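You operate a simulated robot arm through the tools that you are given. There is no shell and no other tool. Be economical: measure what you need, move in short steps, check, and stop when the job is done.

The job below is to be done with a simulated robot arm. You get a single attempt, and the scene is never put back.

## Task
Fill the bottle from the white rack at the tap, up to between its two lines.
Fine: tank valve open; leave the bottle on the sled, back in the middle; spill nothing. Set down upright: bottle. Where these are worked on the way, their far stop is far enough and under half their travel is too little: bottle sled.
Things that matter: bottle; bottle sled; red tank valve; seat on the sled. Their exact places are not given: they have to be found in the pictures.

The check looks at the end state, three seconds after you hand in, the way a careful person would. Anything else that was tipped, shoved, dropped, spilled or broken makes it a failure.

## Robot
A 7-joint arm with a three-finger gripper, on a carriage that runs on a rail from [-1.023, -1.836] to [0.184, 0.33] (x, y) and turns from -130 to 202 degrees about z. Base frame: it is fixed where the carriage stands at the start and does not move with it; the origin is on the floor, on the carriage's upright axis, x ahead of it, y to its left, z up; the surface under the hand at the start is at about z = 0.78. Readings come in m, degrees, newtons and seconds.
With the tool pointing down near the work surface it reaches from about 0.18 to 0.7 m from the robot's upright axis, wherever it stands. Its first joint turns from -115.0 to 115.0 degrees. Places, roughly: bottle sled [0.6, -0.1, 0.8]; red tank valve [0.8, 0.1, 1]; seat on the sled [0.6, -0.1, 0.8]. Payload 2.69 kg.
The tool frame sits at the grasp point between the pads (the TCP): z along the fingers, y along the line on which they close. The tips reach 0.03 m beyond it. The gripper opens to 0.128 m. The gripper's body begins 0.117 m behind the TCP.
Orientation is told as [roll, pitch, yaw] about the base's x, y, z axes, in that order, counted from this pose: with the fingers straight down and closing along the base's y, the tool's x points along the base's -x, its y along +y and its z along -z.

## Interface
- The arm moves only by the tool step_arm. Its argument "motion" is a list of rows, each an object (a shift or turn left out is 0, a gripper value left out holds the last) with "slide": the shift along the tool's x, y, z in m, a list of three; "delta_rot": the turn, a rotation vector about the tool's x, y, z in degrees, a list of three; "grip": the finger opening in m, from 0 to 0.128. In form: [{"slide": [x, y, z], "delta_rot": [rx, ry, rz], "grip": grip}, ...]. A call has 1 to 8 rows; each row is the pose to reach, as a shift and turn from the pose commanded when the call began, along the tool's axes at that moment. Rows are played at 5 a second. More than 0.05 m and 8.6 degrees between two rows, or a gripper value outside its range, and nothing of the call is played. A pose out of reach is approached as far as the arm can. The call stops where the force on the tool passes 40 N (or 10 N more than at its start, if that is more) or the arm is blocked; 0.2 s more then pass. The fingers move at their own pace and stop on an object; they squeeze with about 45 N. The grip force told is the motor's: it shows also when the fingers shut on nothing. Time passes only in rows, and 0.2 s behind the last, so rows that repeat a pose let the fingers close. The reply holds the time, the measured pose of the TCP, the force on the tool along the base axes, the opening and the grip force, in the units named above and with some noise, with the torque about the TCP (base axes, N m) and any sound that the robot's microphone picked up.
- Cameras (640 x 400 px; columns grow to the right, rows downward): "scene" is now at [-0.0162, 0.123, 1.7431]; the picture's right is [-0.70, -0.71, 0.00], its down [-0.63, 0.62, -0.46] and it looks along [0.33, -0.32, -0.89] (base axes); focal length 251 px, centre (320, 200). "wrist" rides on the gripper at [0.058, 0.054, -0.131] in the tool frame; the picture's right is [-0.68, 0.74, 0.00], its down [-0.62, -0.57, -0.55] and it looks along [-0.40, -0.37, 0.84] (tool axes); focal length 234 px, centre (320, 200).
- grab_frame(camera): a new picture of that camera. The clock stands still meanwhile.
- slide_trunk(by): slides the trunk up (or, below 0, down) by that many m; the arm and the scene camera ride with it, the base frame stays. It gives what a move gives, with no picture.
- drive_base(legs): drives the robot by 1 to 6 legs, each [ahead, left, turn to the left] in m, m and degrees, along the robot's own axes; the way and the turn of a leg run together, so that a leg with both is an arc; at most 1.5 m and 180 degrees a leg. The arm and the cameras ride along, it lands a little off, and it stops where it bumps. It keeps to its track: a leg is cut to what the track allows. It gives what a move gives.
- pan_tilt(pan, tilt): turns the head with the scene camera to pan (to the left, within 155 degrees either way) and tilt (down, from -29 to 69), counted from straight ahead of the robot. It gives what a move gives.
- pixel_to_xyz(camera, pixels): for up to 12 pixels [column, row] of the newest picture of that camera ("zoom" is the newest enlarged one), the place [x, y, z] in the base frame of the surface seen there, good to about 0.002 m. The clock stands still meanwhile.
- enlarge(camera, box): a new picture of the part [left, top, right, bottom] of that camera's present view, enlarged. The clock stands still meanwhile.
- sign_off(): hands the job in; it is judged then, once.

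Go step by step. Measure first, check grasps and placings, and put right what went wrong. The budget is 80 turns and 52 pictures, counting those below and the enlarged ones. Unless the task says otherwise, let go and move clear before handing in, and close with one line.

The tools are called by a JSON object that holds its "fn" and its "kwargs". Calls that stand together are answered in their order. step_arm: Moves the arm, as the interface text tells. Its arguments: {"type":"object","properties":{"motion":{"type":"array","items":{"type":"object","properties":{"slide":{"type":"array","items":{"type":"number"}},"delta_rot":{"type":"array","items":{"type":"number"}},"grip":{"type":"number"}}}}},"required":["motion"]} The other tools are called the same way: slide_trunk (by) slides the trunk up or down; drive_base (legs) drives the base; pan_tilt (pan, tilt) turns the head that bears the scene camera; grab_frame (camera) takes a picture; pixel_to_xyz (camera, pixels) gives the place of the surface under pixels of a picture; enlarge (camera, box) takes an enlarged picture of a part of a camera's view; sign_off () hands the job in.

At the start:

```text
clock: 0.0
ee_pos: [0.4289, 0.1356, 1.3108]
tool_rot: [0.0, 0.0, 0.0]
contact_force: [0.5, 0.9, 0.3]
ft_torque: [0.04, -0.03, 0.04]
width: 0.1278
gripper_force: 0.0
trunk travel left (down, up): [-0.925, 0.065]
robot x, y, heading: [0.004, 0.0002, -0.2]
head pan, tilt: [-44.5, 62.7]
```

scene: 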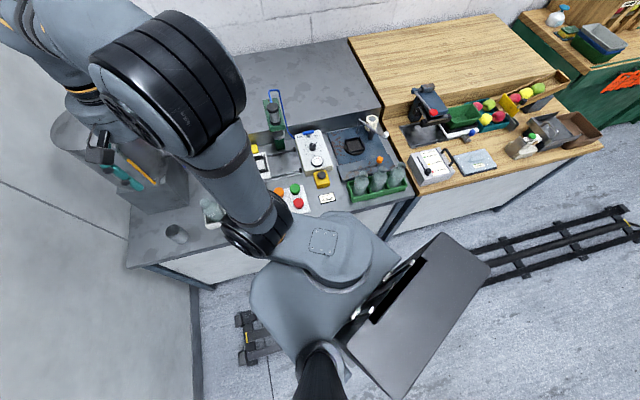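
wrist: 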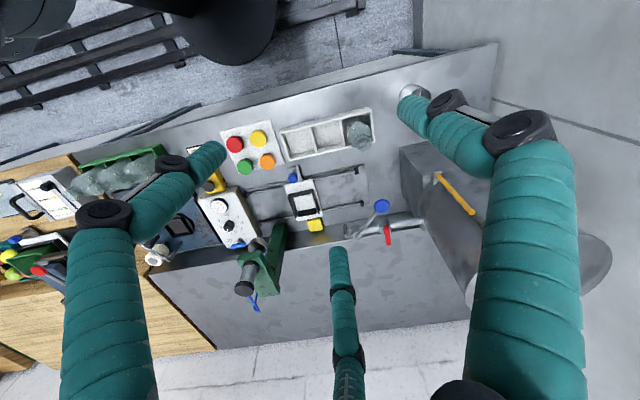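

The wrist picture shows the white rack with one bottle (about 358,133), the sled on two rails (305,200), and the tap with a blue knob and red lever (385,225). I'll enlarge these parts to look closer.

{"fn": "enlarge", "kwargs": {"camera": "wrist", "box": [200, 80, 440, 260]}}

{"fn": "pixel_to_xyz", "kwargs": {"camera": "wrist", "pixels": [[358, 130], [330, 132], [300, 140], [305, 205], [293, 178], [382, 206], [387, 235], [354, 229], [415, 92], [316, 224], [360, 170], [365, 205]]}}

```text
2.22 times, centred on (320, 170) of wrist
```

zoom: 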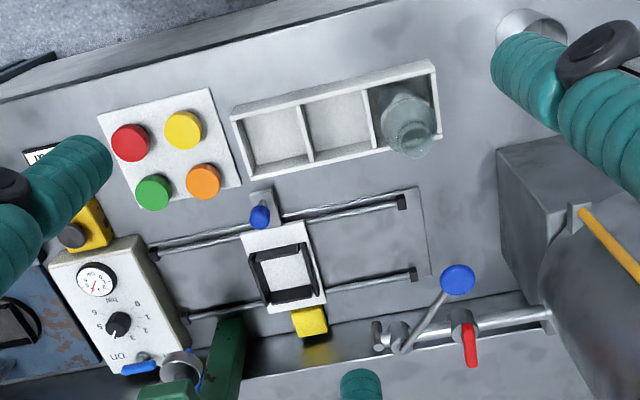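

```text
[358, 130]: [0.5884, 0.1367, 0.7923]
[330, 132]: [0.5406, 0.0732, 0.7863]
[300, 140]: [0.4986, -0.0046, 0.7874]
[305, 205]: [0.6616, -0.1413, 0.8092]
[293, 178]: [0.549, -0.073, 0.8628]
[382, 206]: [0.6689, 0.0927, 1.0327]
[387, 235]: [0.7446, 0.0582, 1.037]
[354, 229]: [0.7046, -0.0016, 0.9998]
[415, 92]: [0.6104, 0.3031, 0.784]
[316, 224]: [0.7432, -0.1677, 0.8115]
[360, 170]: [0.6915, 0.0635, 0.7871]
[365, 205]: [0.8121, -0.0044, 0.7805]
```

I need clearer geometry, so I'll aim the scene camera at the tap area.

{"fn": "pan_tilt", "kwargs": {"pan": -8, "tilt": 50}}

{"fn": "grab_frame", "kwargs": {"camera": "scene"}}

```text
clock: 1.0
ee_pos: [0.4282, 0.1356, 1.3095]
tool_rot: [0.0, 0.0, 0.0]
contact_force: [-0.1, -1.1, -0.6]
ft_torque: [-0.01, 0.02, -0.01]
width: 0.1278
gripper_force: 0.0
trunk travel left (down, up): [-0.925, 0.065]
robot x, y, heading: [-0.0011, -0.0017, 0.2]
head pan, tilt: [-8.0, 50.0]
```

```text
48 pictures are left
```

scene: 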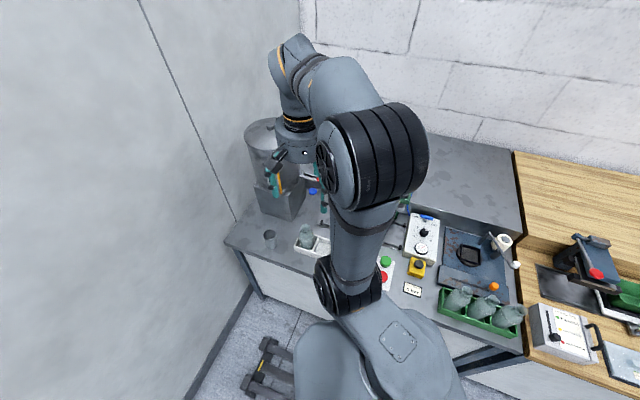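

The arm hides the tap from the scene camera, so I'll enlarge the wrist view on the tap and on the bottle.

{"fn": "enlarge", "kwargs": {"camera": "wrist", "box": [320, 180, 440, 260]}}

{"fn": "enlarge", "kwargs": {"camera": "wrist", "box": [270, 90, 390, 170]}}

```text
5.00 times, centred on (380, 220) of wrist
```

zoom: 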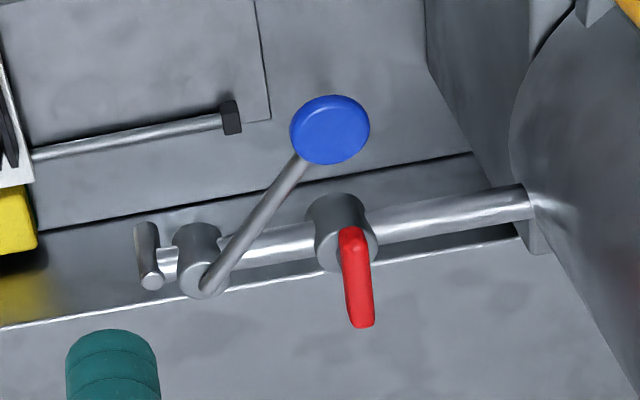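

```text
5.00 times, centred on (330, 130) of wrist
```

zoom: 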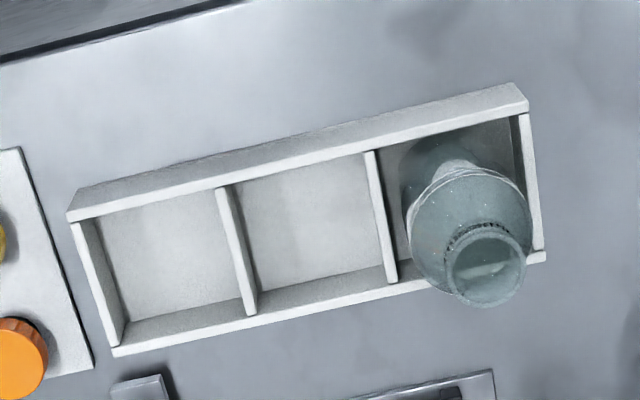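

The pipe runs from the tank to a spout at (350,234), with the red valve handle crosswise to the pipe. I'll measure those parts and the bottle.

{"fn": "pixel_to_xyz", "kwargs": {"camera": "wrist", "pixels": [[348, 229], [350, 236], [359, 228], [361, 236], [372, 223], [386, 206], [387, 222], [391, 229], [392, 242], [374, 229], [410, 222], [400, 224]]}}

{"fn": "pixel_to_xyz", "kwargs": {"camera": "zoom", "pixels": [[485, 230], [485, 302], [450, 275], [524, 268], [485, 270], [415, 215], [530, 215], [465, 172], [420, 150], [90, 205], [525, 105], [540, 255]]}}

```text
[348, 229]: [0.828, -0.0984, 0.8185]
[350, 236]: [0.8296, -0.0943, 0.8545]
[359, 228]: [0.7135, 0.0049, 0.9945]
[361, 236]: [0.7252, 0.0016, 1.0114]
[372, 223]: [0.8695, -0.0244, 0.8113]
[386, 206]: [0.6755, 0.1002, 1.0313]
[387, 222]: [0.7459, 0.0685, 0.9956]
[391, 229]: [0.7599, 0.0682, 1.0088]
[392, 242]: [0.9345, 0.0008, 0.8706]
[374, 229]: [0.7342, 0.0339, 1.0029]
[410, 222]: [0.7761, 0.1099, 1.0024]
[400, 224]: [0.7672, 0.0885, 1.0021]
```

```text
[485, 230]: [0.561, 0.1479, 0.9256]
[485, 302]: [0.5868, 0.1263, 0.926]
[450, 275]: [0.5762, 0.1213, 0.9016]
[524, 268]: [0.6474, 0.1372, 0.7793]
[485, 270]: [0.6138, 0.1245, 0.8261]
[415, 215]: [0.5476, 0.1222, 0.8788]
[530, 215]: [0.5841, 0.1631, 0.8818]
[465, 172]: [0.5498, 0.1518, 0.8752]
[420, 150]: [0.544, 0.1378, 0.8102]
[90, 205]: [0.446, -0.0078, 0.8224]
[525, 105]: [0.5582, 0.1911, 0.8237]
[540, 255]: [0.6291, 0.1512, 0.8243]
```

The bench is turned about -29.4° (rack edge and pipe both run along (0.49, 0.87)). I'll align the gripper with it and bring the wrist camera closer to the tap.

{"fn": "step_arm", "kwargs": {"motion": [{"slide": [-0.018, 0.001, 0.038], "delta_rot": [0, 0, 7.35]}, {"slide": [-0.036, 0.002, 0.075], "delta_rot": [0, 0, 14.7]}, {"slide": [-0.054, 0.003, 0.112], "delta_rot": [0, 0, 22.05]}, {"slide": [-0.072, 0.004, 0.15], "delta_rot": [0, 0, 29.4]}, {"slide": [-0.072, 0.004, 0.15], "delta_rot": [0, 0, 29.4]}]}}

{"fn": "grab_frame", "kwargs": {"camera": "wrist"}}

```text
clock: 2.2
ee_pos: [0.5, 0.1382, 1.1628]
tool_rot: [0.2, -0.2, -29.6]
contact_force: [-0.3, -0.5, 0.0]
ft_torque: [0.0, -0.01, -0.02]
width: 0.1279
gripper_force: 0.0
trunk travel left (down, up): [-0.925, 0.065]
robot x, y, heading: [0.0021, -0.0013, -0.2]
head pan, tilt: [-8.0, 50.0]
```

```text
45 pictures are left
```

wrist: 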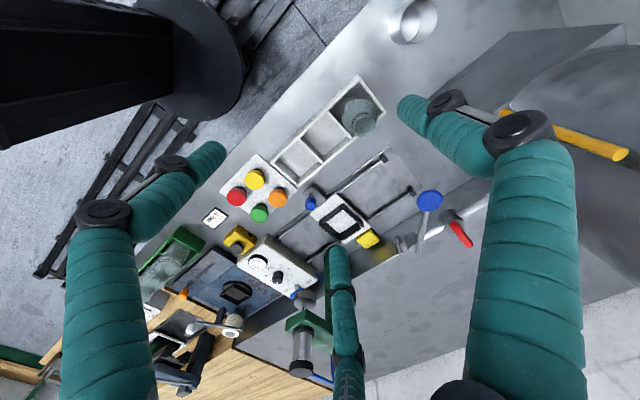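

The hand shows three green finger-like shapes (tips near (405,105), (215,150), (335,250)). I'll partly close it in the air to see how they move.

{"fn": "step_arm", "kwargs": {"motion": [{"grip": 0.04}, {"grip": 0.04}, {"grip": 0.04}, {"grip": 0.04}, {"grip": 0.04}, {"grip": 0.04}]}}

{"fn": "grab_frame", "kwargs": {"camera": "wrist"}}

```text
clock: 3.6
ee_pos: [0.5, 0.1393, 1.1615]
tool_rot: [0.0, 0.0, -29.4]
contact_force: [0.5, -1.0, 0.1]
ft_torque: [0.01, -0.01, 0.03]
width: 0.0398
gripper_force: 0.0
trunk travel left (down, up): [-0.925, 0.065]
robot x, y, heading: [0.0009, -0.0011, -0.0]
head pan, tilt: [-8.0, 50.0]
```

```text
44 pictures are left
```

wrist: 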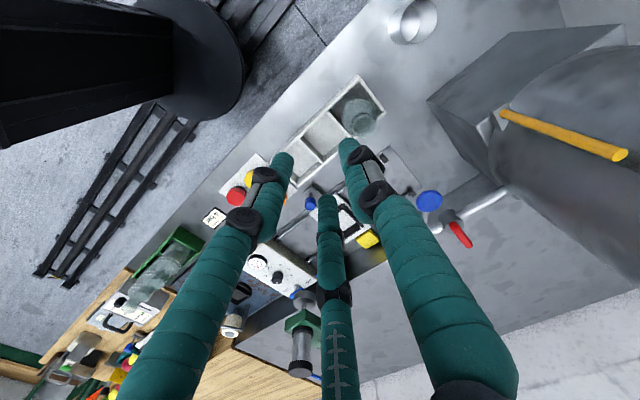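

The hand is a three-finger one that closes evenly around the TCP, which suits round things. Now I'll look closely at the tap and sled from here.

{"fn": "enlarge", "kwargs": {"camera": "wrist", "box": [360, 160, 520, 260]}}

{"fn": "pixel_to_xyz", "kwargs": {"camera": "wrist", "pixels": [[429, 201], [423, 228], [449, 217], [459, 233], [467, 244], [437, 229], [485, 203], [385, 180], [366, 240], [310, 203], [412, 194], [350, 215]]}}

```text
4.00 times, centred on (440, 210) of wrist
```

zoom: 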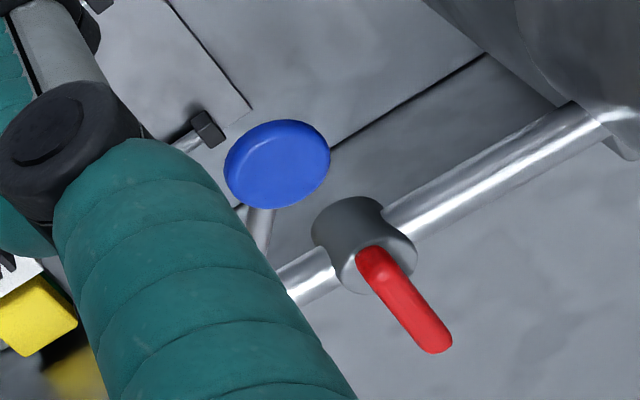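

```text
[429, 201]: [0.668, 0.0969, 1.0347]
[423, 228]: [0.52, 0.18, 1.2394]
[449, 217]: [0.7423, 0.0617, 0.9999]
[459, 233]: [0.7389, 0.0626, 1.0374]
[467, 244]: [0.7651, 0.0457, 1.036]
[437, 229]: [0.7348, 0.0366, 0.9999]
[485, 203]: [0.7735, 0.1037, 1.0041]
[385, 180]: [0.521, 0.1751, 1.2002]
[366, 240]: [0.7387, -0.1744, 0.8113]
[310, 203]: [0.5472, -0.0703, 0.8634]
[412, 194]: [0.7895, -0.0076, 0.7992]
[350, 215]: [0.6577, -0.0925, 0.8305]
```

The red handle at (0.739–0.765, 0.063–0.046, 1.037) is crosswise to the pipe, so the valve is closed. It will stay closed for now. First I'll go above the bottle at about (0.576, 0.137) with the hand open.

{"fn": "step_arm", "kwargs": {"motion": [{"slide": [-0.017, 0.009, 0.03], "grip": 0.11}, {"slide": [-0.034, 0.018, 0.06], "grip": 0.11}, {"slide": [-0.05, 0.027, 0.09], "grip": 0.11}, {"slide": [-0.067, 0.0356, 0.12], "grip": 0.11}, {"slide": [-0.067, 0.0356, 0.12], "grip": 0.11}]}}

{"fn": "grab_frame", "kwargs": {"camera": "wrist"}}

```text
clock: 4.8
ee_pos: [0.5728, 0.1397, 1.0416]
tool_rot: [0.1, 0.0, -29.4]
contact_force: [0.3, 0.0, -0.4]
ft_torque: [-0.03, -0.01, -0.01]
width: 0.1099
gripper_force: 0.0
trunk travel left (down, up): [-0.925, 0.065]
robot x, y, heading: [0.0026, 0.0001, -0.1]
head pan, tilt: [-8.0, 50.0]
```

```text
42 pictures are left
```

wrist: 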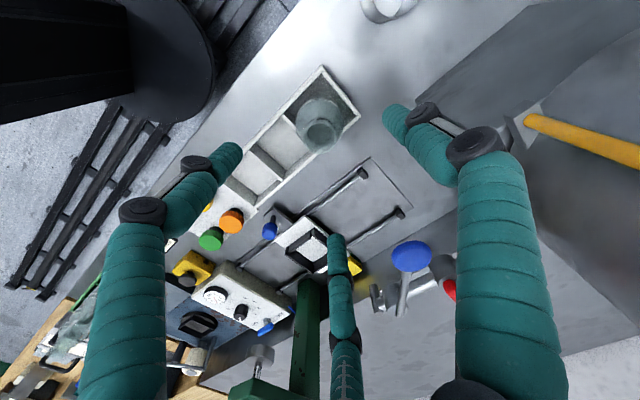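

The bottle (318,125) sits on the tool's descent line. I'll zoom to measure the rim, and the sled seat too.

{"fn": "enlarge", "kwargs": {"camera": "wrist", "box": [220, 80, 460, 310]}}

{"fn": "pixel_to_xyz", "kwargs": {"camera": "wrist", "pixels": [[321, 127], [303, 140], [340, 128], [322, 151], [270, 231], [284, 245], [311, 224], [305, 255], [314, 246], [347, 262], [376, 297], [410, 256]]}}

```text
1.74 times, centred on (340, 195) of wrist
```

zoom: 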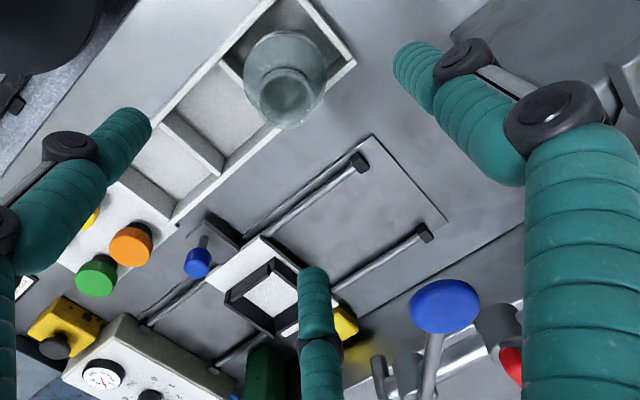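

```text
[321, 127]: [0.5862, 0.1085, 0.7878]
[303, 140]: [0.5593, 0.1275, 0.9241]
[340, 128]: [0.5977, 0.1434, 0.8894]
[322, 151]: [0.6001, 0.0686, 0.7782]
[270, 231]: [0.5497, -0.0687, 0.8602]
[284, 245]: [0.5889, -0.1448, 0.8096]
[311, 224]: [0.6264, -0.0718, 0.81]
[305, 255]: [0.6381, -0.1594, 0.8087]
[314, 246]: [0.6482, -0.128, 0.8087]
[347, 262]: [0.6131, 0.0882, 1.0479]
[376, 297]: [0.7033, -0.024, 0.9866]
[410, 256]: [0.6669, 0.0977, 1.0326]
```

I'll sample the rim and the seat frame in the enlarged picture.

{"fn": "pixel_to_xyz", "kwargs": {"camera": "zoom", "pixels": [[266, 95], [310, 95], [288, 70], [290, 126], [272, 262], [227, 295], [274, 330], [272, 296], [262, 238], [210, 285], [348, 330], [299, 268]]}}

```text
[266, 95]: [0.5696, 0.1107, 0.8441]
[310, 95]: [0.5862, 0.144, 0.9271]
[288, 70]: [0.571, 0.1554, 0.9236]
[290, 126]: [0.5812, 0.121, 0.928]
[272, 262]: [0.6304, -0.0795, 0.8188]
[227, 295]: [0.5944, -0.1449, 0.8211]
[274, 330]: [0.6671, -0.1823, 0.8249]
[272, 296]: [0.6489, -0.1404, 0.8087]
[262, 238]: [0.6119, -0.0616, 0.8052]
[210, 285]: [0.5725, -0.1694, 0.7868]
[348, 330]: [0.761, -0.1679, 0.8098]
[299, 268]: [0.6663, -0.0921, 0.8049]
```

Rim centre is about (0.573, 0.138), top z 0.926; seat centre is (0.649, -0.131) with its floor at z 0.809. I'll descend and grip the bottle body at z≈0.864, above the rack walls.

{"fn": "step_arm", "kwargs": {"motion": [{"slide": [0, -0.001, 0.045]}, {"slide": [0, -0.001, 0.09]}, {"slide": [0, -0.001, 0.135]}, {"slide": [0, -0.001, 0.177]}, {"slide": [0, -0.001, 0.177]}]}}

{"fn": "grab_frame", "kwargs": {"camera": "wrist"}}

```text
clock: 6.0
ee_pos: [0.5763, 0.1389, 0.8651]
tool_rot: [0.1, -0.1, -29.4]
contact_force: [0.2, 0.6, -0.1]
ft_torque: [-0.02, -0.02, 0.04]
width: 0.11
gripper_force: 0.1
trunk travel left (down, up): [-0.925, 0.065]
robot x, y, heading: [-0.0013, 0.0025, 0.2]
head pan, tilt: [-8.0, 50.0]
```

```text
40 pictures are left
```

wrist: 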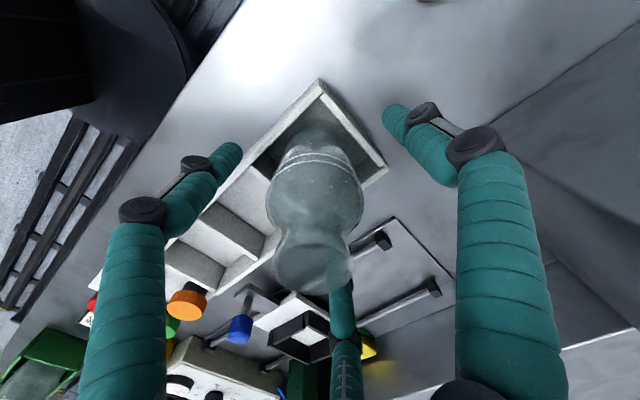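

The bottle is centred among the fingers, with its white line rings visible at (315,158). Closing.

{"fn": "step_arm", "kwargs": {"motion": [{"grip": 0.03}, {"grip": 0.03}, {"grip": 0.03}, {"grip": 0.03}, {"grip": 0.03}, {"grip": 0.03}]}}

{"fn": "grab_frame", "kwargs": {"camera": "wrist"}}

```text
clock: 7.4
ee_pos: [0.5763, 0.1382, 0.8658]
tool_rot: [0.0, 0.0, -29.4]
contact_force: [-0.3, 0.6, 0.1]
ft_torque: [-0.02, 0.03, 0.01]
width: 0.0581
gripper_force: 39.8
trunk travel left (down, up): [-0.925, 0.065]
robot x, y, heading: [-0.0038, 0.0018, 0.2]
head pan, tilt: [-8.0, 50.0]
```

```text
39 pictures are left
```

wrist: 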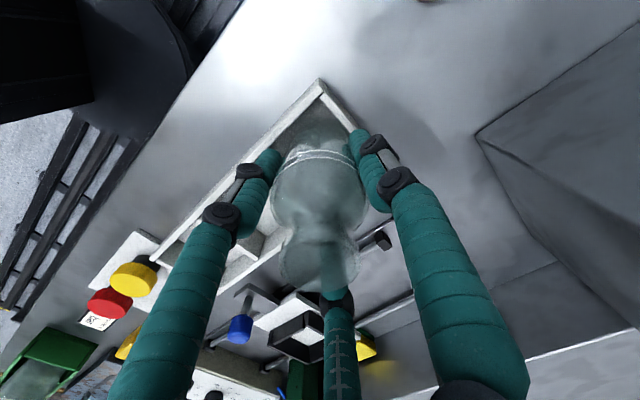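

Held at 0.058 m. I'll lift and carry it along the bench's front side, staying away from the tap lever.

{"fn": "step_arm", "kwargs": {"motion": [{"slide": [0, 0, -0.04]}, {"slide": [0, 0, -0.08]}, {"slide": [0, 0, -0.12]}, {"slide": [0, -0.05, -0.12]}, {"slide": [0, -0.1, -0.12]}, {"slide": [0, -0.15, -0.12]}, {"slide": [0, -0.198, -0.12]}, {"slide": [0, -0.198, -0.12]}]}}

{"fn": "grab_frame", "kwargs": {"camera": "wrist"}}

{"fn": "grab_frame", "kwargs": {"camera": "scene"}}

```text
clock: 9.2
ee_pos: [0.4763, -0.0315, 0.9836]
tool_rot: [-0.1, 0.1, -29.3]
contact_force: [0.2, 0.3, -1.5]
ft_torque: [-0.04, 0.03, 0.0]
width: 0.058
gripper_force: 45.3
trunk travel left (down, up): [-0.925, 0.065]
robot x, y, heading: [-0.0014, -0.0006, -0.2]
head pan, tilt: [-8.0, 50.0]
```

```text
38 pictures are left
```

wrist: 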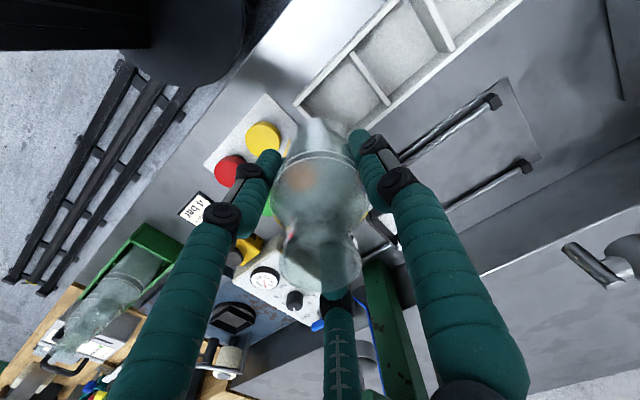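

```text
37 pictures are left
```

scene: 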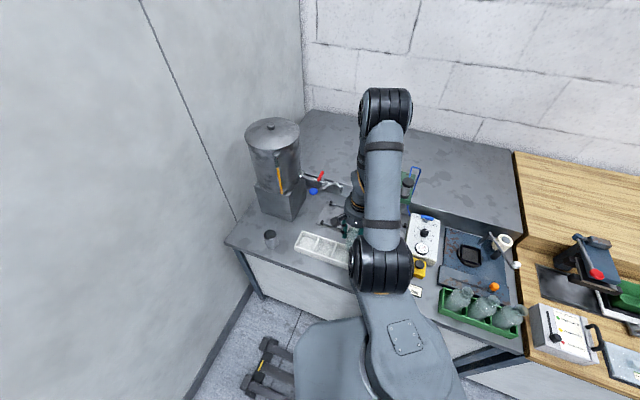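

The bottle is steady in hand. There is a green capper post at (390,320) beside the seat, so I'll measure its clearance, and the spout at (590,265).

{"fn": "pixel_to_xyz", "kwargs": {"camera": "wrist", "pixels": [[372, 270], [390, 270], [380, 320], [405, 370], [385, 380], [368, 345], [390, 300], [568, 250], [600, 280], [622, 270], [370, 225], [378, 250]]}}

{"fn": "enlarge", "kwargs": {"camera": "scene", "box": [290, 140, 450, 260]}}

```text
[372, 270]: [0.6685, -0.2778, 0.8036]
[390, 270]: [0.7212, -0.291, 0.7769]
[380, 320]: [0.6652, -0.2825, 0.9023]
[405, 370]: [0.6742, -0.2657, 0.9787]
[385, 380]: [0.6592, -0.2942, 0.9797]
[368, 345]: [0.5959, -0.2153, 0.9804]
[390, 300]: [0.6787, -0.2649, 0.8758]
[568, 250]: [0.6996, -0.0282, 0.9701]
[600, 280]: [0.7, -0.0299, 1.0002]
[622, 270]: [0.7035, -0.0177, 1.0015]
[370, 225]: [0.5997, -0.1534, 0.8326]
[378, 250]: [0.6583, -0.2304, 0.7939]
```

```text
3.33 times, centred on (370, 200) of scene
```

zoom: 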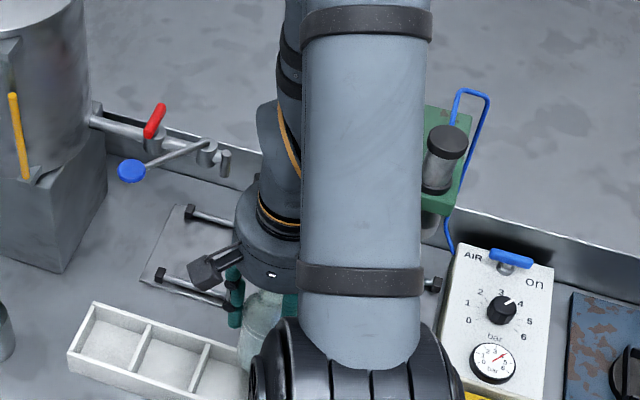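

The press head overhangs at about (0.60,-0.215,0.98) and the spout is at (0.70,-0.03,0.97). The hand at the seat fits between them with over 3 cm on each side. I'll move in over the seat, staying high.

{"fn": "step_arm", "kwargs": {"motion": [{"slide": [-0.045, 0, 0]}, {"slide": [-0.09, 0, 0]}, {"slide": [-0.135, 0, 0]}, {"slide": [-0.17, -0.001, 0]}, {"slide": [-0.2, -0.0014, 0]}, {"slide": [-0.2, -0.0014, 0]}, {"slide": [-0.2, -0.0014, 0]}]}}

{"fn": "grab_frame", "kwargs": {"camera": "wrist"}}

```text
clock: 10.8
ee_pos: [0.6532, -0.1359, 0.9839]
tool_rot: [0.0, 0.0, -29.4]
contact_force: [-0.3, -0.8, -1.2]
ft_torque: [0.01, -0.02, -0.01]
width: 0.058
gripper_force: 45.6
trunk travel left (down, up): [-0.925, 0.065]
robot x, y, heading: [0.0038, -0.0008, 0.0]
head pan, tilt: [-8.0, 50.0]
```

```text
35 pictures are left
```

wrist: 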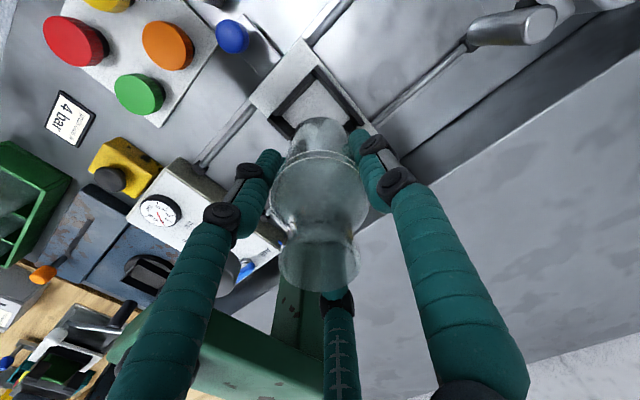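

The bottle hangs over the seat frame (corners near (313,70), (272,118)). I'll zoom to check the alignment before lowering.

{"fn": "enlarge", "kwargs": {"camera": "wrist", "box": [230, 30, 400, 150]}}

```text
3.33 times, centred on (315, 90) of wrist
```

zoom: 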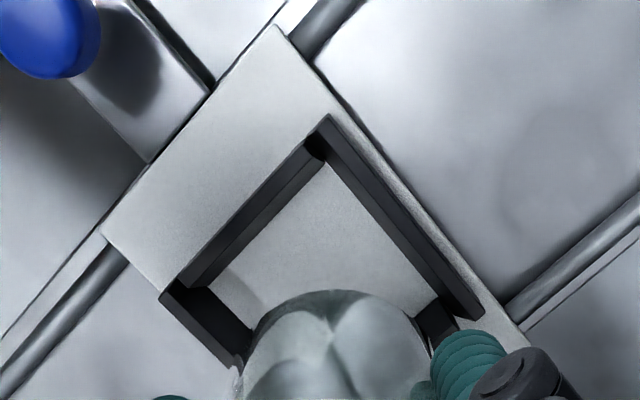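

{"fn": "pixel_to_xyz", "kwargs": {"camera": "zoom", "pixels": [[329, 120], [163, 298], [235, 362], [477, 316], [318, 165], [193, 288], [440, 305], [250, 325], [445, 310], [335, 292], [270, 40], [108, 228]]}}

```text
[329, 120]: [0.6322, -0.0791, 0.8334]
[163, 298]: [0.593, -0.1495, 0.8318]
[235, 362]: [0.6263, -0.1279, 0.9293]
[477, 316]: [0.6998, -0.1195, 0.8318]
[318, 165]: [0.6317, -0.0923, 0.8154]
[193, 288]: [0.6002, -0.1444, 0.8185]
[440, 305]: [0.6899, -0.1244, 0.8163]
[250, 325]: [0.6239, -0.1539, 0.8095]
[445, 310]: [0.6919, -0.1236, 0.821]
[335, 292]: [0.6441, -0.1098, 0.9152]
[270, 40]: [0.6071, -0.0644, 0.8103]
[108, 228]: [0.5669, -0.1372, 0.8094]
```

From image geometry the seat centre is about 7 mm nearer the front than the tool. I'll shift by that and lower most of the way.

{"fn": "step_arm", "kwargs": {"motion": [{"slide": [0.007, 0.0, 0]}, {"slide": [0.007, 0.0, 0.03]}, {"slide": [0.007, 0.0, 0.06]}, {"slide": [0.007, 0.0, 0.06]}]}}

{"fn": "enlarge", "kwargs": {"camera": "wrist", "box": [230, 30, 422, 150]}}

```text
clock: 11.8
ee_pos: [0.6473, -0.1317, 0.9237]
tool_rot: [0.0, 0.0, -29.4]
contact_force: [0.1, 0.6, -2.5]
ft_torque: [0.02, -0.04, 0.04]
width: 0.0581
gripper_force: 44.9
trunk travel left (down, up): [-0.925, 0.065]
robot x, y, heading: [0.0015, -0.0004, -0.2]
head pan, tilt: [-8.0, 50.0]
```

```text
3.33 times, centred on (326, 90) of wrist
```

zoom: 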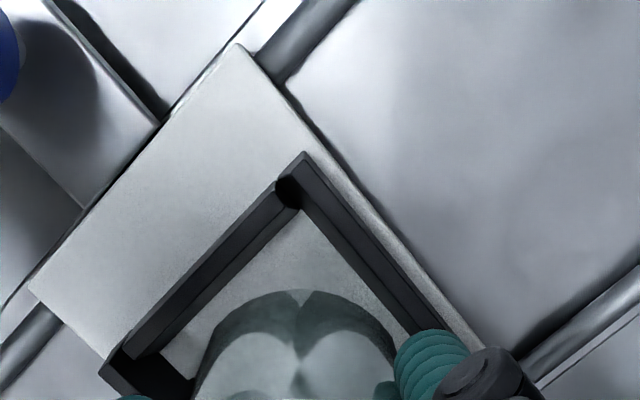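

Alignment is within about 2 mm. I'll lower gently to the seat with small steps.

{"fn": "step_arm", "kwargs": {"motion": [{"slide": [0.001, 0.0005, 0.012]}, {"slide": [0.001, 0.0005, 0.022]}, {"slide": [0.001, 0.0005, 0.028]}, {"slide": [0.001, 0.0005, 0.033]}, {"slide": [0.001, 0.0005, 0.033]}]}}

{"fn": "enlarge", "kwargs": {"camera": "wrist", "box": [200, 30, 440, 180]}}

```text
clock: 13.0
ee_pos: [0.6452, -0.1311, 0.8894]
tool_rot: [0.1, -0.1, -29.4]
contact_force: [0.6, -0.1, -1.4]
ft_torque: [0.0, -0.05, 0.0]
width: 0.0579
gripper_force: 44.8
trunk travel left (down, up): [-0.925, 0.065]
robot x, y, heading: [0.0027, -0.0014, 0.2]
head pan, tilt: [-8.0, 50.0]
```

```text
2.67 times, centred on (320, 105) of wrist
```

zoom: 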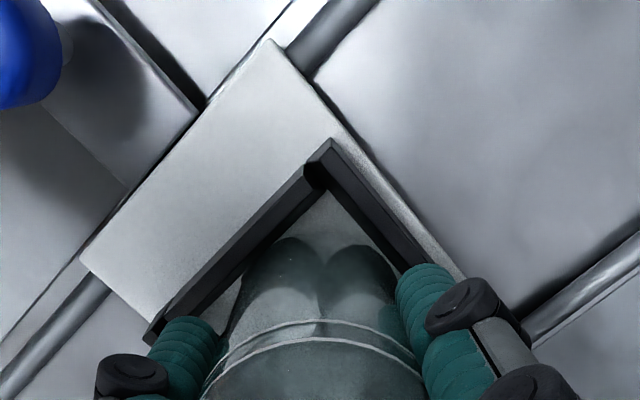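

The bottle is inside the frame with no contact force yet. I'll ease it down the last millimetres.

{"fn": "step_arm", "kwargs": {"motion": [{"slide": [0, 0, 0.001]}, {"slide": [0, 0, 0.002]}, {"slide": [0, 0, 0.003]}, {"slide": [0, 0, 0.003]}]}}

```text
clock: 14.0
ee_pos: [0.6448, -0.1305, 0.8875]
tool_rot: [0.0, -0.1, -29.3]
contact_force: [-2.1, 1.1, 7.1]
ft_torque: [0.08, 0.26, 0.02]
width: 0.058
gripper_force: 45.3
trunk travel left (down, up): [-0.925, 0.065]
robot x, y, heading: [0.0003, 0.0018, 0.1]
head pan, tilt: [-8.0, 50.0]
```

Contact at 7 N: the bottle stands on the seat. I'll open and look before lifting clear.

{"fn": "step_arm", "kwargs": {"motion": [{"grip": 0.075}, {"grip": 0.085}, {"grip": 0.09}, {"grip": 0.09}]}}

{"fn": "grab_frame", "kwargs": {"camera": "wrist"}}

```text
clock: 15.0
ee_pos: [0.6461, -0.1303, 0.8876]
tool_rot: [-0.1, 0.0, -29.3]
contact_force: [0.6, 0.4, 0.1]
ft_torque: [0.02, -0.01, -0.03]
width: 0.0898
gripper_force: 0.1
trunk travel left (down, up): [-0.925, 0.065]
robot x, y, heading: [0.0016, 0.0012, 0.1]
head pan, tilt: [-8.0, 50.0]
```

```text
31 pictures are left
```

wrist: 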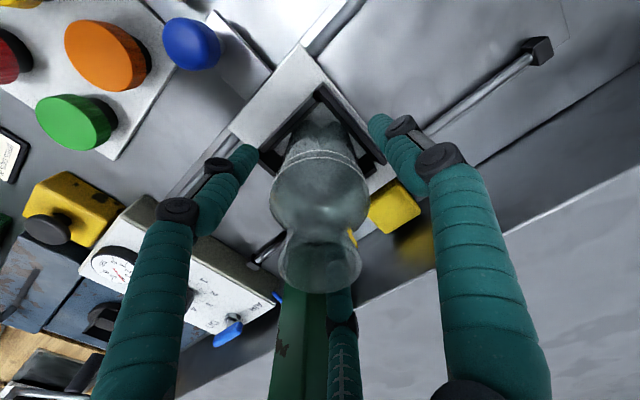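

The bottle stands upright in the seat. I'll lift straight up, then move over the sled's blue knob at about (0.549, -0.070).

{"fn": "step_arm", "kwargs": {"motion": [{"slide": [0, 0, -0.045]}, {"slide": [0, 0, -0.09]}, {"slide": [0, 0, -0.14]}, {"slide": [0.04, 0.002, -0.14]}, {"slide": [0.08, 0.004, -0.14]}, {"slide": [0.116, 0.006, -0.14], "grip": 0.07}, {"slide": [0.116, 0.006, -0.14], "grip": 0.07}]}}

{"fn": "grab_frame", "kwargs": {"camera": "wrist"}}

```text
clock: 16.6
ee_pos: [0.5459, -0.0669, 1.0253]
tool_rot: [-0.1, 0.1, -29.5]
contact_force: [0.7, 0.6, 0.3]
ft_torque: [0.0, 0.06, -0.02]
width: 0.0703
gripper_force: 0.1
trunk travel left (down, up): [-0.925, 0.065]
robot x, y, heading: [0.0025, 0.0025, 0.1]
head pan, tilt: [-8.0, 50.0]
```

```text
30 pictures are left
```

wrist: 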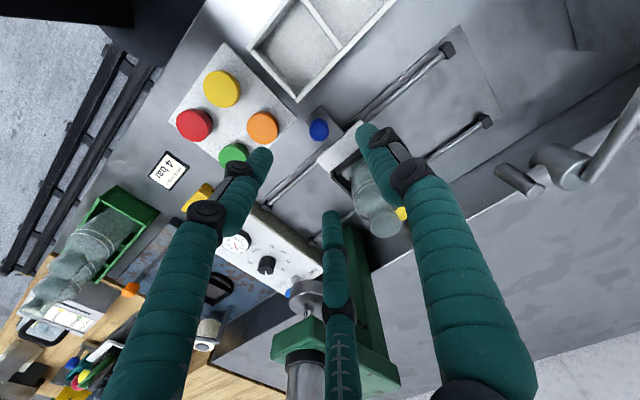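

The knob is at (319,130). I'll measure it precisely.

{"fn": "pixel_to_xyz", "kwargs": {"camera": "wrist", "pixels": [[319, 130], [311, 130], [327, 130], [319, 122], [319, 138], [320, 115], [378, 208], [448, 48], [486, 121], [505, 178]]}}

```text
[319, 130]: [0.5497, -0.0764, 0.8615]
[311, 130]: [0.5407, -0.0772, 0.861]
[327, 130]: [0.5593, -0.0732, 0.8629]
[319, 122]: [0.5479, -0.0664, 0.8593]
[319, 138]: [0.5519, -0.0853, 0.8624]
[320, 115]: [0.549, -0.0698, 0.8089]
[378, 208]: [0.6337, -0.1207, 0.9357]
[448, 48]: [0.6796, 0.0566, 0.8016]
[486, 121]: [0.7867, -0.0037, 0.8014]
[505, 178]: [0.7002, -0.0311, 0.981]
```

Knob centre is (0.550, -0.076), top z 0.862. I'll descend around it and close.

{"fn": "step_arm", "kwargs": {"motion": [{"slide": [-0.008, -0.006, 0.04]}, {"slide": [-0.008, -0.006, 0.085]}, {"slide": [-0.008, -0.006, 0.13]}, {"slide": [-0.008, -0.006, 0.169]}, {"slide": [-0.008, -0.006, 0.169], "grip": 0.01}, {"slide": [-0.008, -0.006, 0.169], "grip": 0.01}, {"slide": [-0.008, -0.006, 0.169], "grip": 0.01}, {"slide": [-0.008, -0.006, 0.169], "grip": 0.01}]}}

{"fn": "grab_frame", "kwargs": {"camera": "wrist"}}

```text
clock: 18.4
ee_pos: [0.5503, -0.0782, 0.858]
tool_rot: [0.1, 0.1, -29.5]
contact_force: [0.4, -3.6, -1.0]
ft_torque: [-0.01, -0.16, 0.04]
width: 0.0252
gripper_force: 21.6
trunk travel left (down, up): [-0.925, 0.065]
robot x, y, heading: [0.0004, 0.0004, -0.1]
head pan, tilt: [-8.0, 50.0]
```

```text
29 pictures are left
```

wrist: 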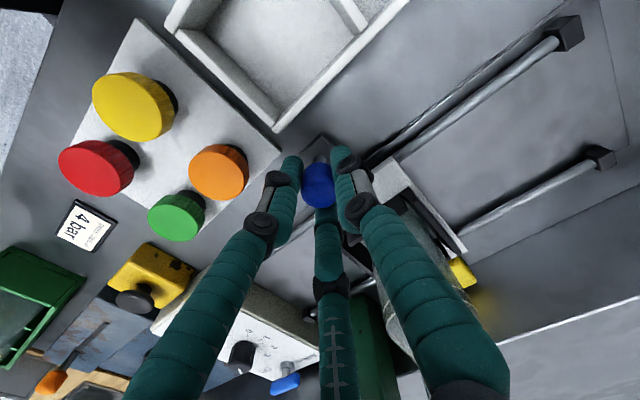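

The knob is gripped at 0.025 m. I'll slide the sled slowly toward the tap.

{"fn": "step_arm", "kwargs": {"motion": [{"slide": [0, 0.008, 0]}, {"slide": [0, 0.02, 0]}, {"slide": [0, 0.034, 0]}, {"slide": [0, 0.048, 0]}, {"slide": [0, 0.062, 0]}, {"slide": [0, 0.072, 0]}, {"slide": [0, 0.08, 0]}]}}

{"fn": "grab_frame", "kwargs": {"camera": "wrist"}}

```text
clock: 20.0
ee_pos: [0.5895, -0.007, 0.858]
tool_rot: [0.0, 0.1, -29.4]
contact_force: [-5.8, 2.2, 3.4]
ft_torque: [-0.29, 0.33, -0.02]
width: 0.0248
gripper_force: 45.0
trunk travel left (down, up): [-0.925, 0.065]
robot x, y, heading: [0.0031, -0.001, -0.4]
head pan, tilt: [-8.0, 50.0]
```

```text
28 pictures are left
```

wrist: 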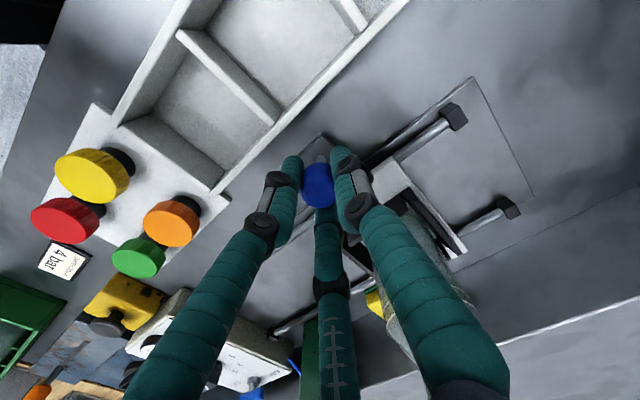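

The sled follows, with the bottle aboard. I'll continue in small steps to the stop.

{"fn": "step_arm", "kwargs": {"motion": [{"slide": [0.001, 0.01, 0]}, {"slide": [0.001, 0.02, 0]}, {"slide": [0.001, 0.03, 0]}, {"slide": [0.001, 0.037, 0]}, {"slide": [0.001, 0.043, 0]}, {"slide": [0.001, 0.048, 0]}]}}

{"fn": "grab_frame", "kwargs": {"camera": "wrist"}}

{"fn": "enlarge", "kwargs": {"camera": "scene", "box": [230, 120, 390, 260]}}

```text
clock: 21.4
ee_pos: [0.6072, 0.0262, 0.8583]
tool_rot: [-0.1, 0.4, -29.9]
contact_force: [-19.3, -25.5, -7.8]
ft_torque: [-0.99, 0.23, -0.03]
width: 0.025
gripper_force: 44.9
trunk travel left (down, up): [-0.925, 0.065]
robot x, y, heading: [-0.0006, -0.0019, -0.3]
head pan, tilt: [-8.0, 50.0]
```

```text
27 pictures are left
```

wrist: 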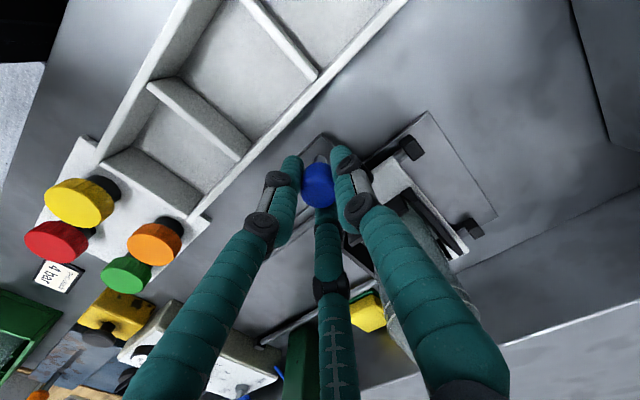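

```text
2.86 times, centred on (310, 190) of scene
```

zoom: 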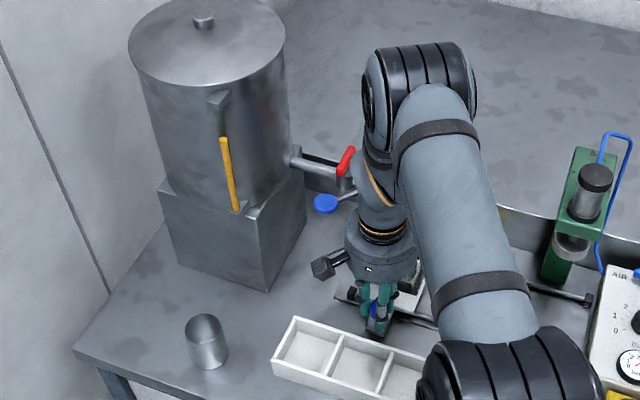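

About 32 N along the rail after 0.119 m of travel: the sled is at its tap-side stop. I'll relax, open, rise a little, and back away toward the front and right.

{"fn": "step_arm", "kwargs": {"motion": [{"slide": [0, -0.008, 0]}, {"slide": [0, -0.008, 0], "grip": 0.06}, {"slide": [0, -0.008, 0], "grip": 0.06}, {"slide": [0, -0.008, -0.025], "grip": 0.06}, {"slide": [0.0, -0.01, -0.05], "grip": 0.06}, {"slide": [0.03, -0.04, -0.07], "grip": 0.06}, {"slide": [0.06, -0.07, -0.1], "grip": 0.06}, {"slide": [0.08, -0.1, -0.13], "grip": 0.06}]}}

{"fn": "grab_frame", "kwargs": {"camera": "wrist"}}

```text
refused: row 7 steps farther than a row can; nothing moved
```

```text
25 pictures are left
```

wrist: 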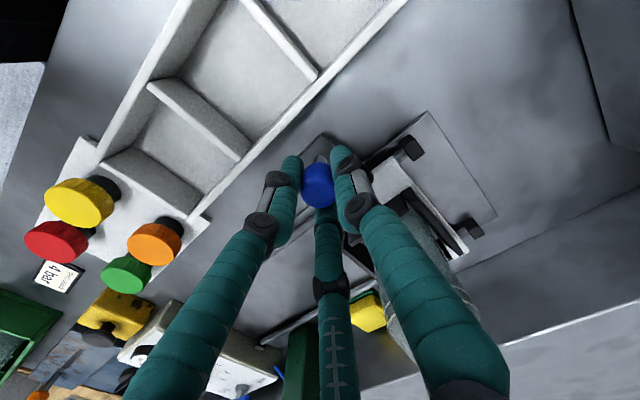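

Nothing moved because a step was too long; I'll repeat it with shorter steps.

{"fn": "step_arm", "kwargs": {"motion": [{"slide": [0, -0.008, 0]}, {"slide": [0, -0.008, 0], "grip": 0.06}, {"slide": [0, -0.008, 0], "grip": 0.06}, {"slide": [0, -0.008, -0.025], "grip": 0.06}, {"slide": [0.0, -0.01, -0.055], "grip": 0.06}, {"slide": [0.025, -0.035, -0.08], "grip": 0.06}, {"slide": [0.05, -0.06, -0.105], "grip": 0.06}, {"slide": [0.075, -0.085, -0.13], "grip": 0.06}]}}

{"fn": "grab_frame", "kwargs": {"camera": "wrist"}}

```text
clock: 23.2
ee_pos: [0.5081, -0.0046, 0.9895]
tool_rot: [0.0, -0.2, -29.4]
contact_force: [-0.7, -0.2, 0.1]
ft_torque: [0.06, -0.01, 0.01]
width: 0.0598
gripper_force: 0.0
trunk travel left (down, up): [-0.925, 0.065]
robot x, y, heading: [-0.0022, 0.0004, 0.2]
head pan, tilt: [-8.0, 50.0]
```

```text
24 pictures are left
```

wrist: 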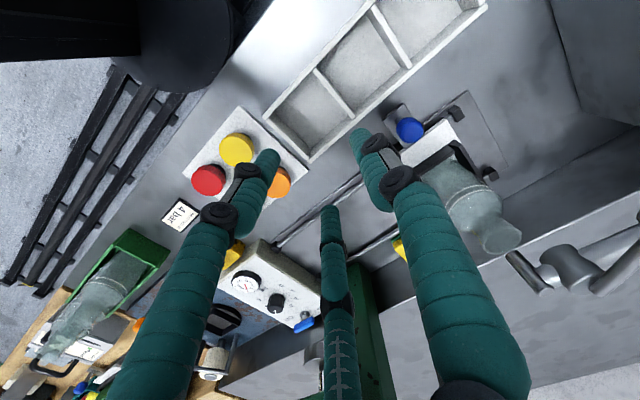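

The bottle is at (475,210) and the spout tip at (525,270). I'll check that they line up.

{"fn": "pixel_to_xyz", "kwargs": {"camera": "wrist", "pixels": [[500, 237], [487, 240], [515, 240], [500, 220], [500, 250], [515, 262], [530, 275], [540, 290], [565, 265], [460, 112], [458, 140], [590, 270]]}}

{"fn": "enlarge", "kwargs": {"camera": "wrist", "box": [400, 90, 640, 300]}}

```text
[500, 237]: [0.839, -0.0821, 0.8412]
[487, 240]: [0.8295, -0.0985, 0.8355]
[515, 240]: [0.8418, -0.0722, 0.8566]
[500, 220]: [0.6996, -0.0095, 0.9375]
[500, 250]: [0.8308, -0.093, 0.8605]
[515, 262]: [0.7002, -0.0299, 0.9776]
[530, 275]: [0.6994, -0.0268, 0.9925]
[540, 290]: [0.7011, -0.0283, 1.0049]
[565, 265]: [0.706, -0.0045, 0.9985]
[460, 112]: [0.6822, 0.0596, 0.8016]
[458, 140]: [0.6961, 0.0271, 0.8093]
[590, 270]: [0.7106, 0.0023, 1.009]
```

```text
1.90 times, centred on (520, 195) of wrist
```

zoom: 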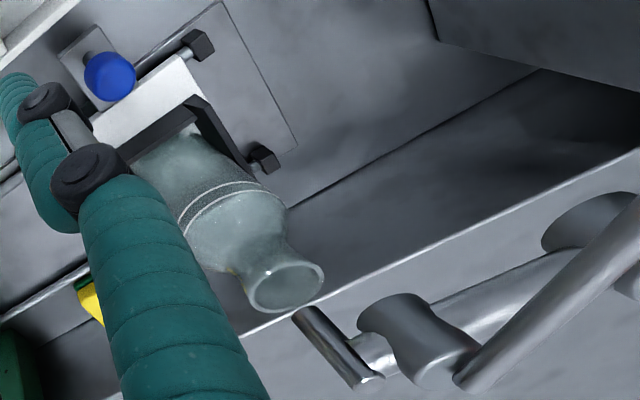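

Spout (s≈0.32, d≈0.625 in bench axes) and bottle are aligned at the stop. The valve is 0.77 m from my axis, which is beyond reach, so I'll raise and retract the arm, then drive 0.3 m along the rail.

{"fn": "step_arm", "kwargs": {"motion": [{"slide": [0.008, -0.023, -0.035]}, {"slide": [0.016, -0.046, -0.07]}, {"slide": [0.024, -0.07, -0.105]}, {"slide": [0.032, -0.093, -0.14]}, {"slide": [0.04, -0.116, -0.175]}, {"slide": [0.045, -0.14, -0.21], "grip": 0.0}, {"slide": [0.045, -0.14, -0.21], "grip": 0.0}, {"slide": [0.045, -0.14, -0.21], "grip": 0.0}]}}

{"fn": "drive_base", "kwargs": {"legs": [[0.147, 0.262, 0]]}}

{"fn": "grab_frame", "kwargs": {"camera": "wrist"}}

```text
clock: 25.0
ee_pos: [0.4005, -0.1017, 1.1978]
tool_rot: [0.0, 0.0, -29.4]
contact_force: [-0.4, -0.5, -0.7]
ft_torque: [-0.04, 0.03, 0.02]
width: 0.0026
gripper_force: 1.4
trunk travel left (down, up): [-0.925, 0.065]
robot x, y, heading: [0.0038, -0.0021, -0.0]
head pan, tilt: [-8.0, 50.0]
```

```text
clock: 27.1
ee_pos: [0.5454, 0.1572, 1.197]
tool_rot: [0.1, 0.0, -29.7]
contact_force: [-0.1, 0.4, 0.6]
ft_torque: [-0.03, 0.03, -0.02]
width: 0.0018
gripper_force: 31.5
trunk travel left (down, up): [-0.925, 0.065]
robot x, y, heading: [0.1422, 0.2568, -0.1]
head pan, tilt: [-8.0, 50.0]
```

```text
22 pictures are left
```

wrist: 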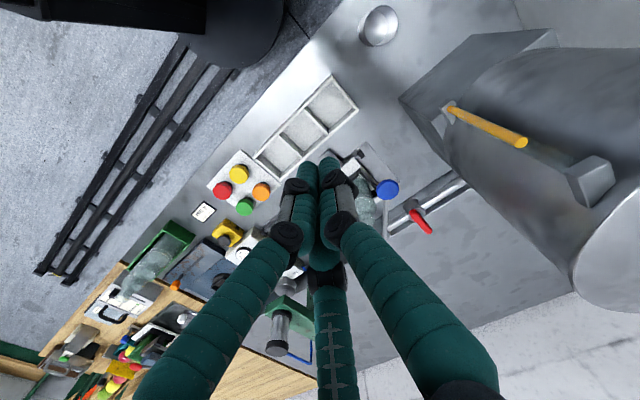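

Now the valve and lever are in clear view at (420,220) and (388,190). I'll zoom and measure.

{"fn": "enlarge", "kwargs": {"camera": "wrist", "box": [350, 160, 470, 250]}}

{"fn": "pixel_to_xyz", "kwargs": {"camera": "wrist", "pixels": [[413, 212], [416, 215], [421, 221], [426, 227], [430, 233], [405, 203], [440, 195], [387, 189], [388, 182], [395, 225], [385, 205], [383, 225]]}}

```text
4.44 times, centred on (410, 205) of wrist
```

zoom: 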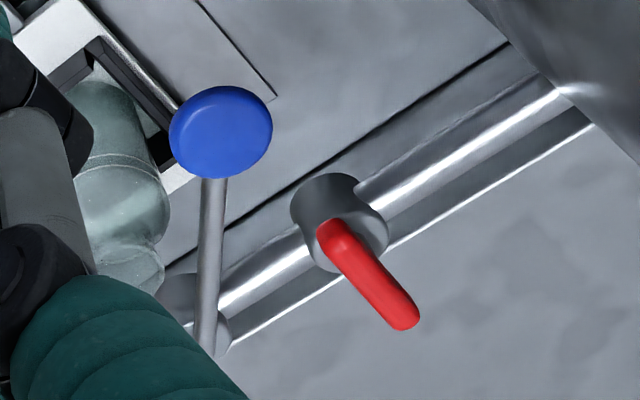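

```text
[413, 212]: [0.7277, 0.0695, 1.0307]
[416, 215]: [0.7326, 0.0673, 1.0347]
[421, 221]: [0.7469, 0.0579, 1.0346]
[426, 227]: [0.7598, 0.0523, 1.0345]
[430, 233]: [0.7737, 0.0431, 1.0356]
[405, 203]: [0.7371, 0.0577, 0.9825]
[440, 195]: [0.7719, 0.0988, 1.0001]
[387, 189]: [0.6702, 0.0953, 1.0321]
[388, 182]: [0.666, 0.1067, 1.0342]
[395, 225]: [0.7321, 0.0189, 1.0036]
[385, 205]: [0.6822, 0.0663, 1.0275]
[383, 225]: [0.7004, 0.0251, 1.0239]
```

The red handle runs from d 0.60 to 0.657 at s 0.416, pivoting near d 0.615. Before swinging it toward the tank I'll check how much room there is there.

{"fn": "pixel_to_xyz", "kwargs": {"camera": "wrist", "pixels": [[462, 182], [475, 187], [490, 190], [500, 200], [480, 160], [530, 230], [560, 270], [464, 170], [590, 180], [525, 140], [455, 188], [550, 240]]}}

```text
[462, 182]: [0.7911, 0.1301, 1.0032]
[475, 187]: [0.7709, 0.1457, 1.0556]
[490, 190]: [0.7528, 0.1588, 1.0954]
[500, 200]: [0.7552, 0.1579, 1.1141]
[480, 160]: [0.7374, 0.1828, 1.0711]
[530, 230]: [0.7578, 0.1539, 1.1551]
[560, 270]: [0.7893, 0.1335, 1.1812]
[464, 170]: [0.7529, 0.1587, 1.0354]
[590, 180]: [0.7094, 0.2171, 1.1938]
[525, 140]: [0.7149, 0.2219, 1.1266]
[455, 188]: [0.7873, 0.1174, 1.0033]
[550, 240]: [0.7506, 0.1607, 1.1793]
```

The tank wall starts at s 0.503, so there's room if the hand leans back 25° toward the robot. I'll tilt and move in above the red handle.

{"fn": "step_arm", "kwargs": {"motion": [{"slide": [-0.04, 0.002, 0.014], "delta_rot": [0, -4.2, 0], "grip": 0.045}, {"slide": [-0.082, 0.004, 0.028], "delta_rot": [0, -8.4, 0], "grip": 0.045}, {"slide": [-0.123, 0.006, 0.042], "delta_rot": [0, -12.6, 0], "grip": 0.045}, {"slide": [-0.164, 0.008, 0.056], "delta_rot": [0, -16.8, 0], "grip": 0.045}, {"slide": [-0.205, 0.01, 0.07], "delta_rot": [0, -21, 0], "grip": 0.045}, {"slide": [-0.246, 0.012, 0.085], "delta_rot": [0, -25, 0], "grip": 0.045}, {"slide": [-0.246, 0.012, 0.085], "delta_rot": [0, -25, 0], "grip": 0.045}]}}

{"fn": "grab_frame", "kwargs": {"camera": "wrist"}}

```text
clock: 28.7
ee_pos: [0.765, 0.0446, 1.1115]
tool_rot: [0.0, -25.2, -29.7]
contact_force: [-0.7, 0.0, 0.5]
ft_torque: [0.02, -0.03, 0.01]
width: 0.045
gripper_force: 0.1
trunk travel left (down, up): [-0.925, 0.065]
robot x, y, heading: [0.1461, 0.2594, -0.2]
head pan, tilt: [-8.0, 50.0]
```

```text
20 pictures are left
```

wrist: 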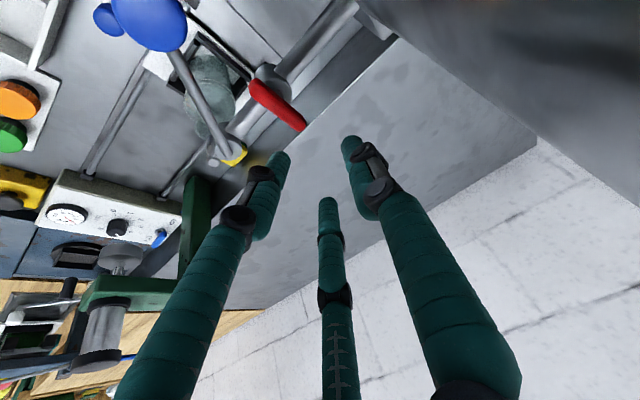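

The handle runs from about (255,85) to its tip at (303,125). I'll measure it again from this close view.

{"fn": "pixel_to_xyz", "kwargs": {"camera": "wrist", "pixels": [[258, 87], [265, 94], [272, 100], [280, 107], [288, 113], [296, 120], [301, 125], [268, 75], [232, 85], [215, 100]]}}

```text
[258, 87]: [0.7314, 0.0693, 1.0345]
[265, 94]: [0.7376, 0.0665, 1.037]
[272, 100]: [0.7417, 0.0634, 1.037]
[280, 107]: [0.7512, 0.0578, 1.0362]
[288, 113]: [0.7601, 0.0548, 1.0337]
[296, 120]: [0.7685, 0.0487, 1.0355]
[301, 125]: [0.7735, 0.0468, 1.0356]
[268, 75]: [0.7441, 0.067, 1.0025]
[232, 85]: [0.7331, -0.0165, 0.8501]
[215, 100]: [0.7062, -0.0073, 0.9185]
```

The handle centre line is at s 0.419; I'll shift 6 mm, pull back 7 mm, and go down so the fingers straddle it.

{"fn": "step_arm", "kwargs": {"motion": [{"slide": [0.0063, 0.006, -0.003]}, {"slide": [0.0165, 0.006, 0.019]}, {"slide": [0.0265, 0.006, 0.04]}, {"slide": [0.0367, 0.006, 0.0622]}, {"slide": [0.0367, 0.006, 0.0622]}]}}

{"fn": "grab_frame", "kwargs": {"camera": "wrist"}}

```text
clock: 29.9
ee_pos: [0.759, 0.0526, 1.0408]
tool_rot: [0.1, -25.4, -29.8]
contact_force: [-9.9, -12.0, 18.7]
ft_torque: [-0.43, 0.72, 0.13]
width: 0.0479
gripper_force: 1.5
trunk travel left (down, up): [-0.925, 0.065]
robot x, y, heading: [0.1439, 0.2579, -0.6]
head pan, tilt: [-8.0, 50.0]
```

```text
19 pictures are left
```

wrist: 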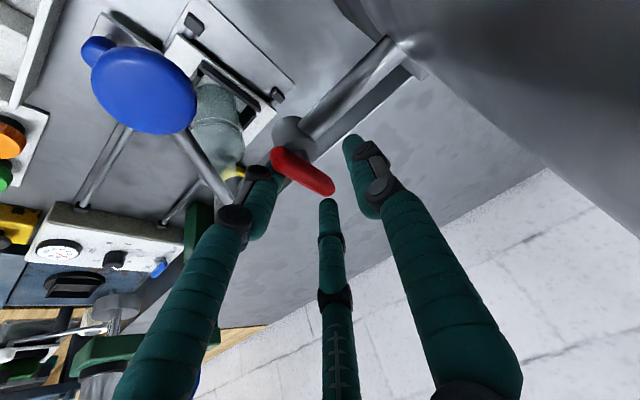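

The tool met 24 N: one fingertip touches the valve body under the handle. I'll raise 12 mm so that only the tips embrace the handle.

{"fn": "step_arm", "kwargs": {"motion": [{"slide": [-0.003, 0, -0.006]}, {"slide": [-0.0051, 0, -0.0109]}, {"slide": [-0.0051, 0, -0.0109]}]}}

```text
clock: 30.7
ee_pos: [0.7602, 0.0518, 1.0498]
tool_rot: [0.1, -24.8, -29.8]
contact_force: [-7.2, -14.0, -5.7]
ft_torque: [-0.47, 0.12, 0.29]
width: 0.0514
gripper_force: 4.8
trunk travel left (down, up): [-0.925, 0.065]
robot x, y, heading: [0.1404, 0.2576, -0.4]
head pan, tilt: [-8.0, 50.0]
```

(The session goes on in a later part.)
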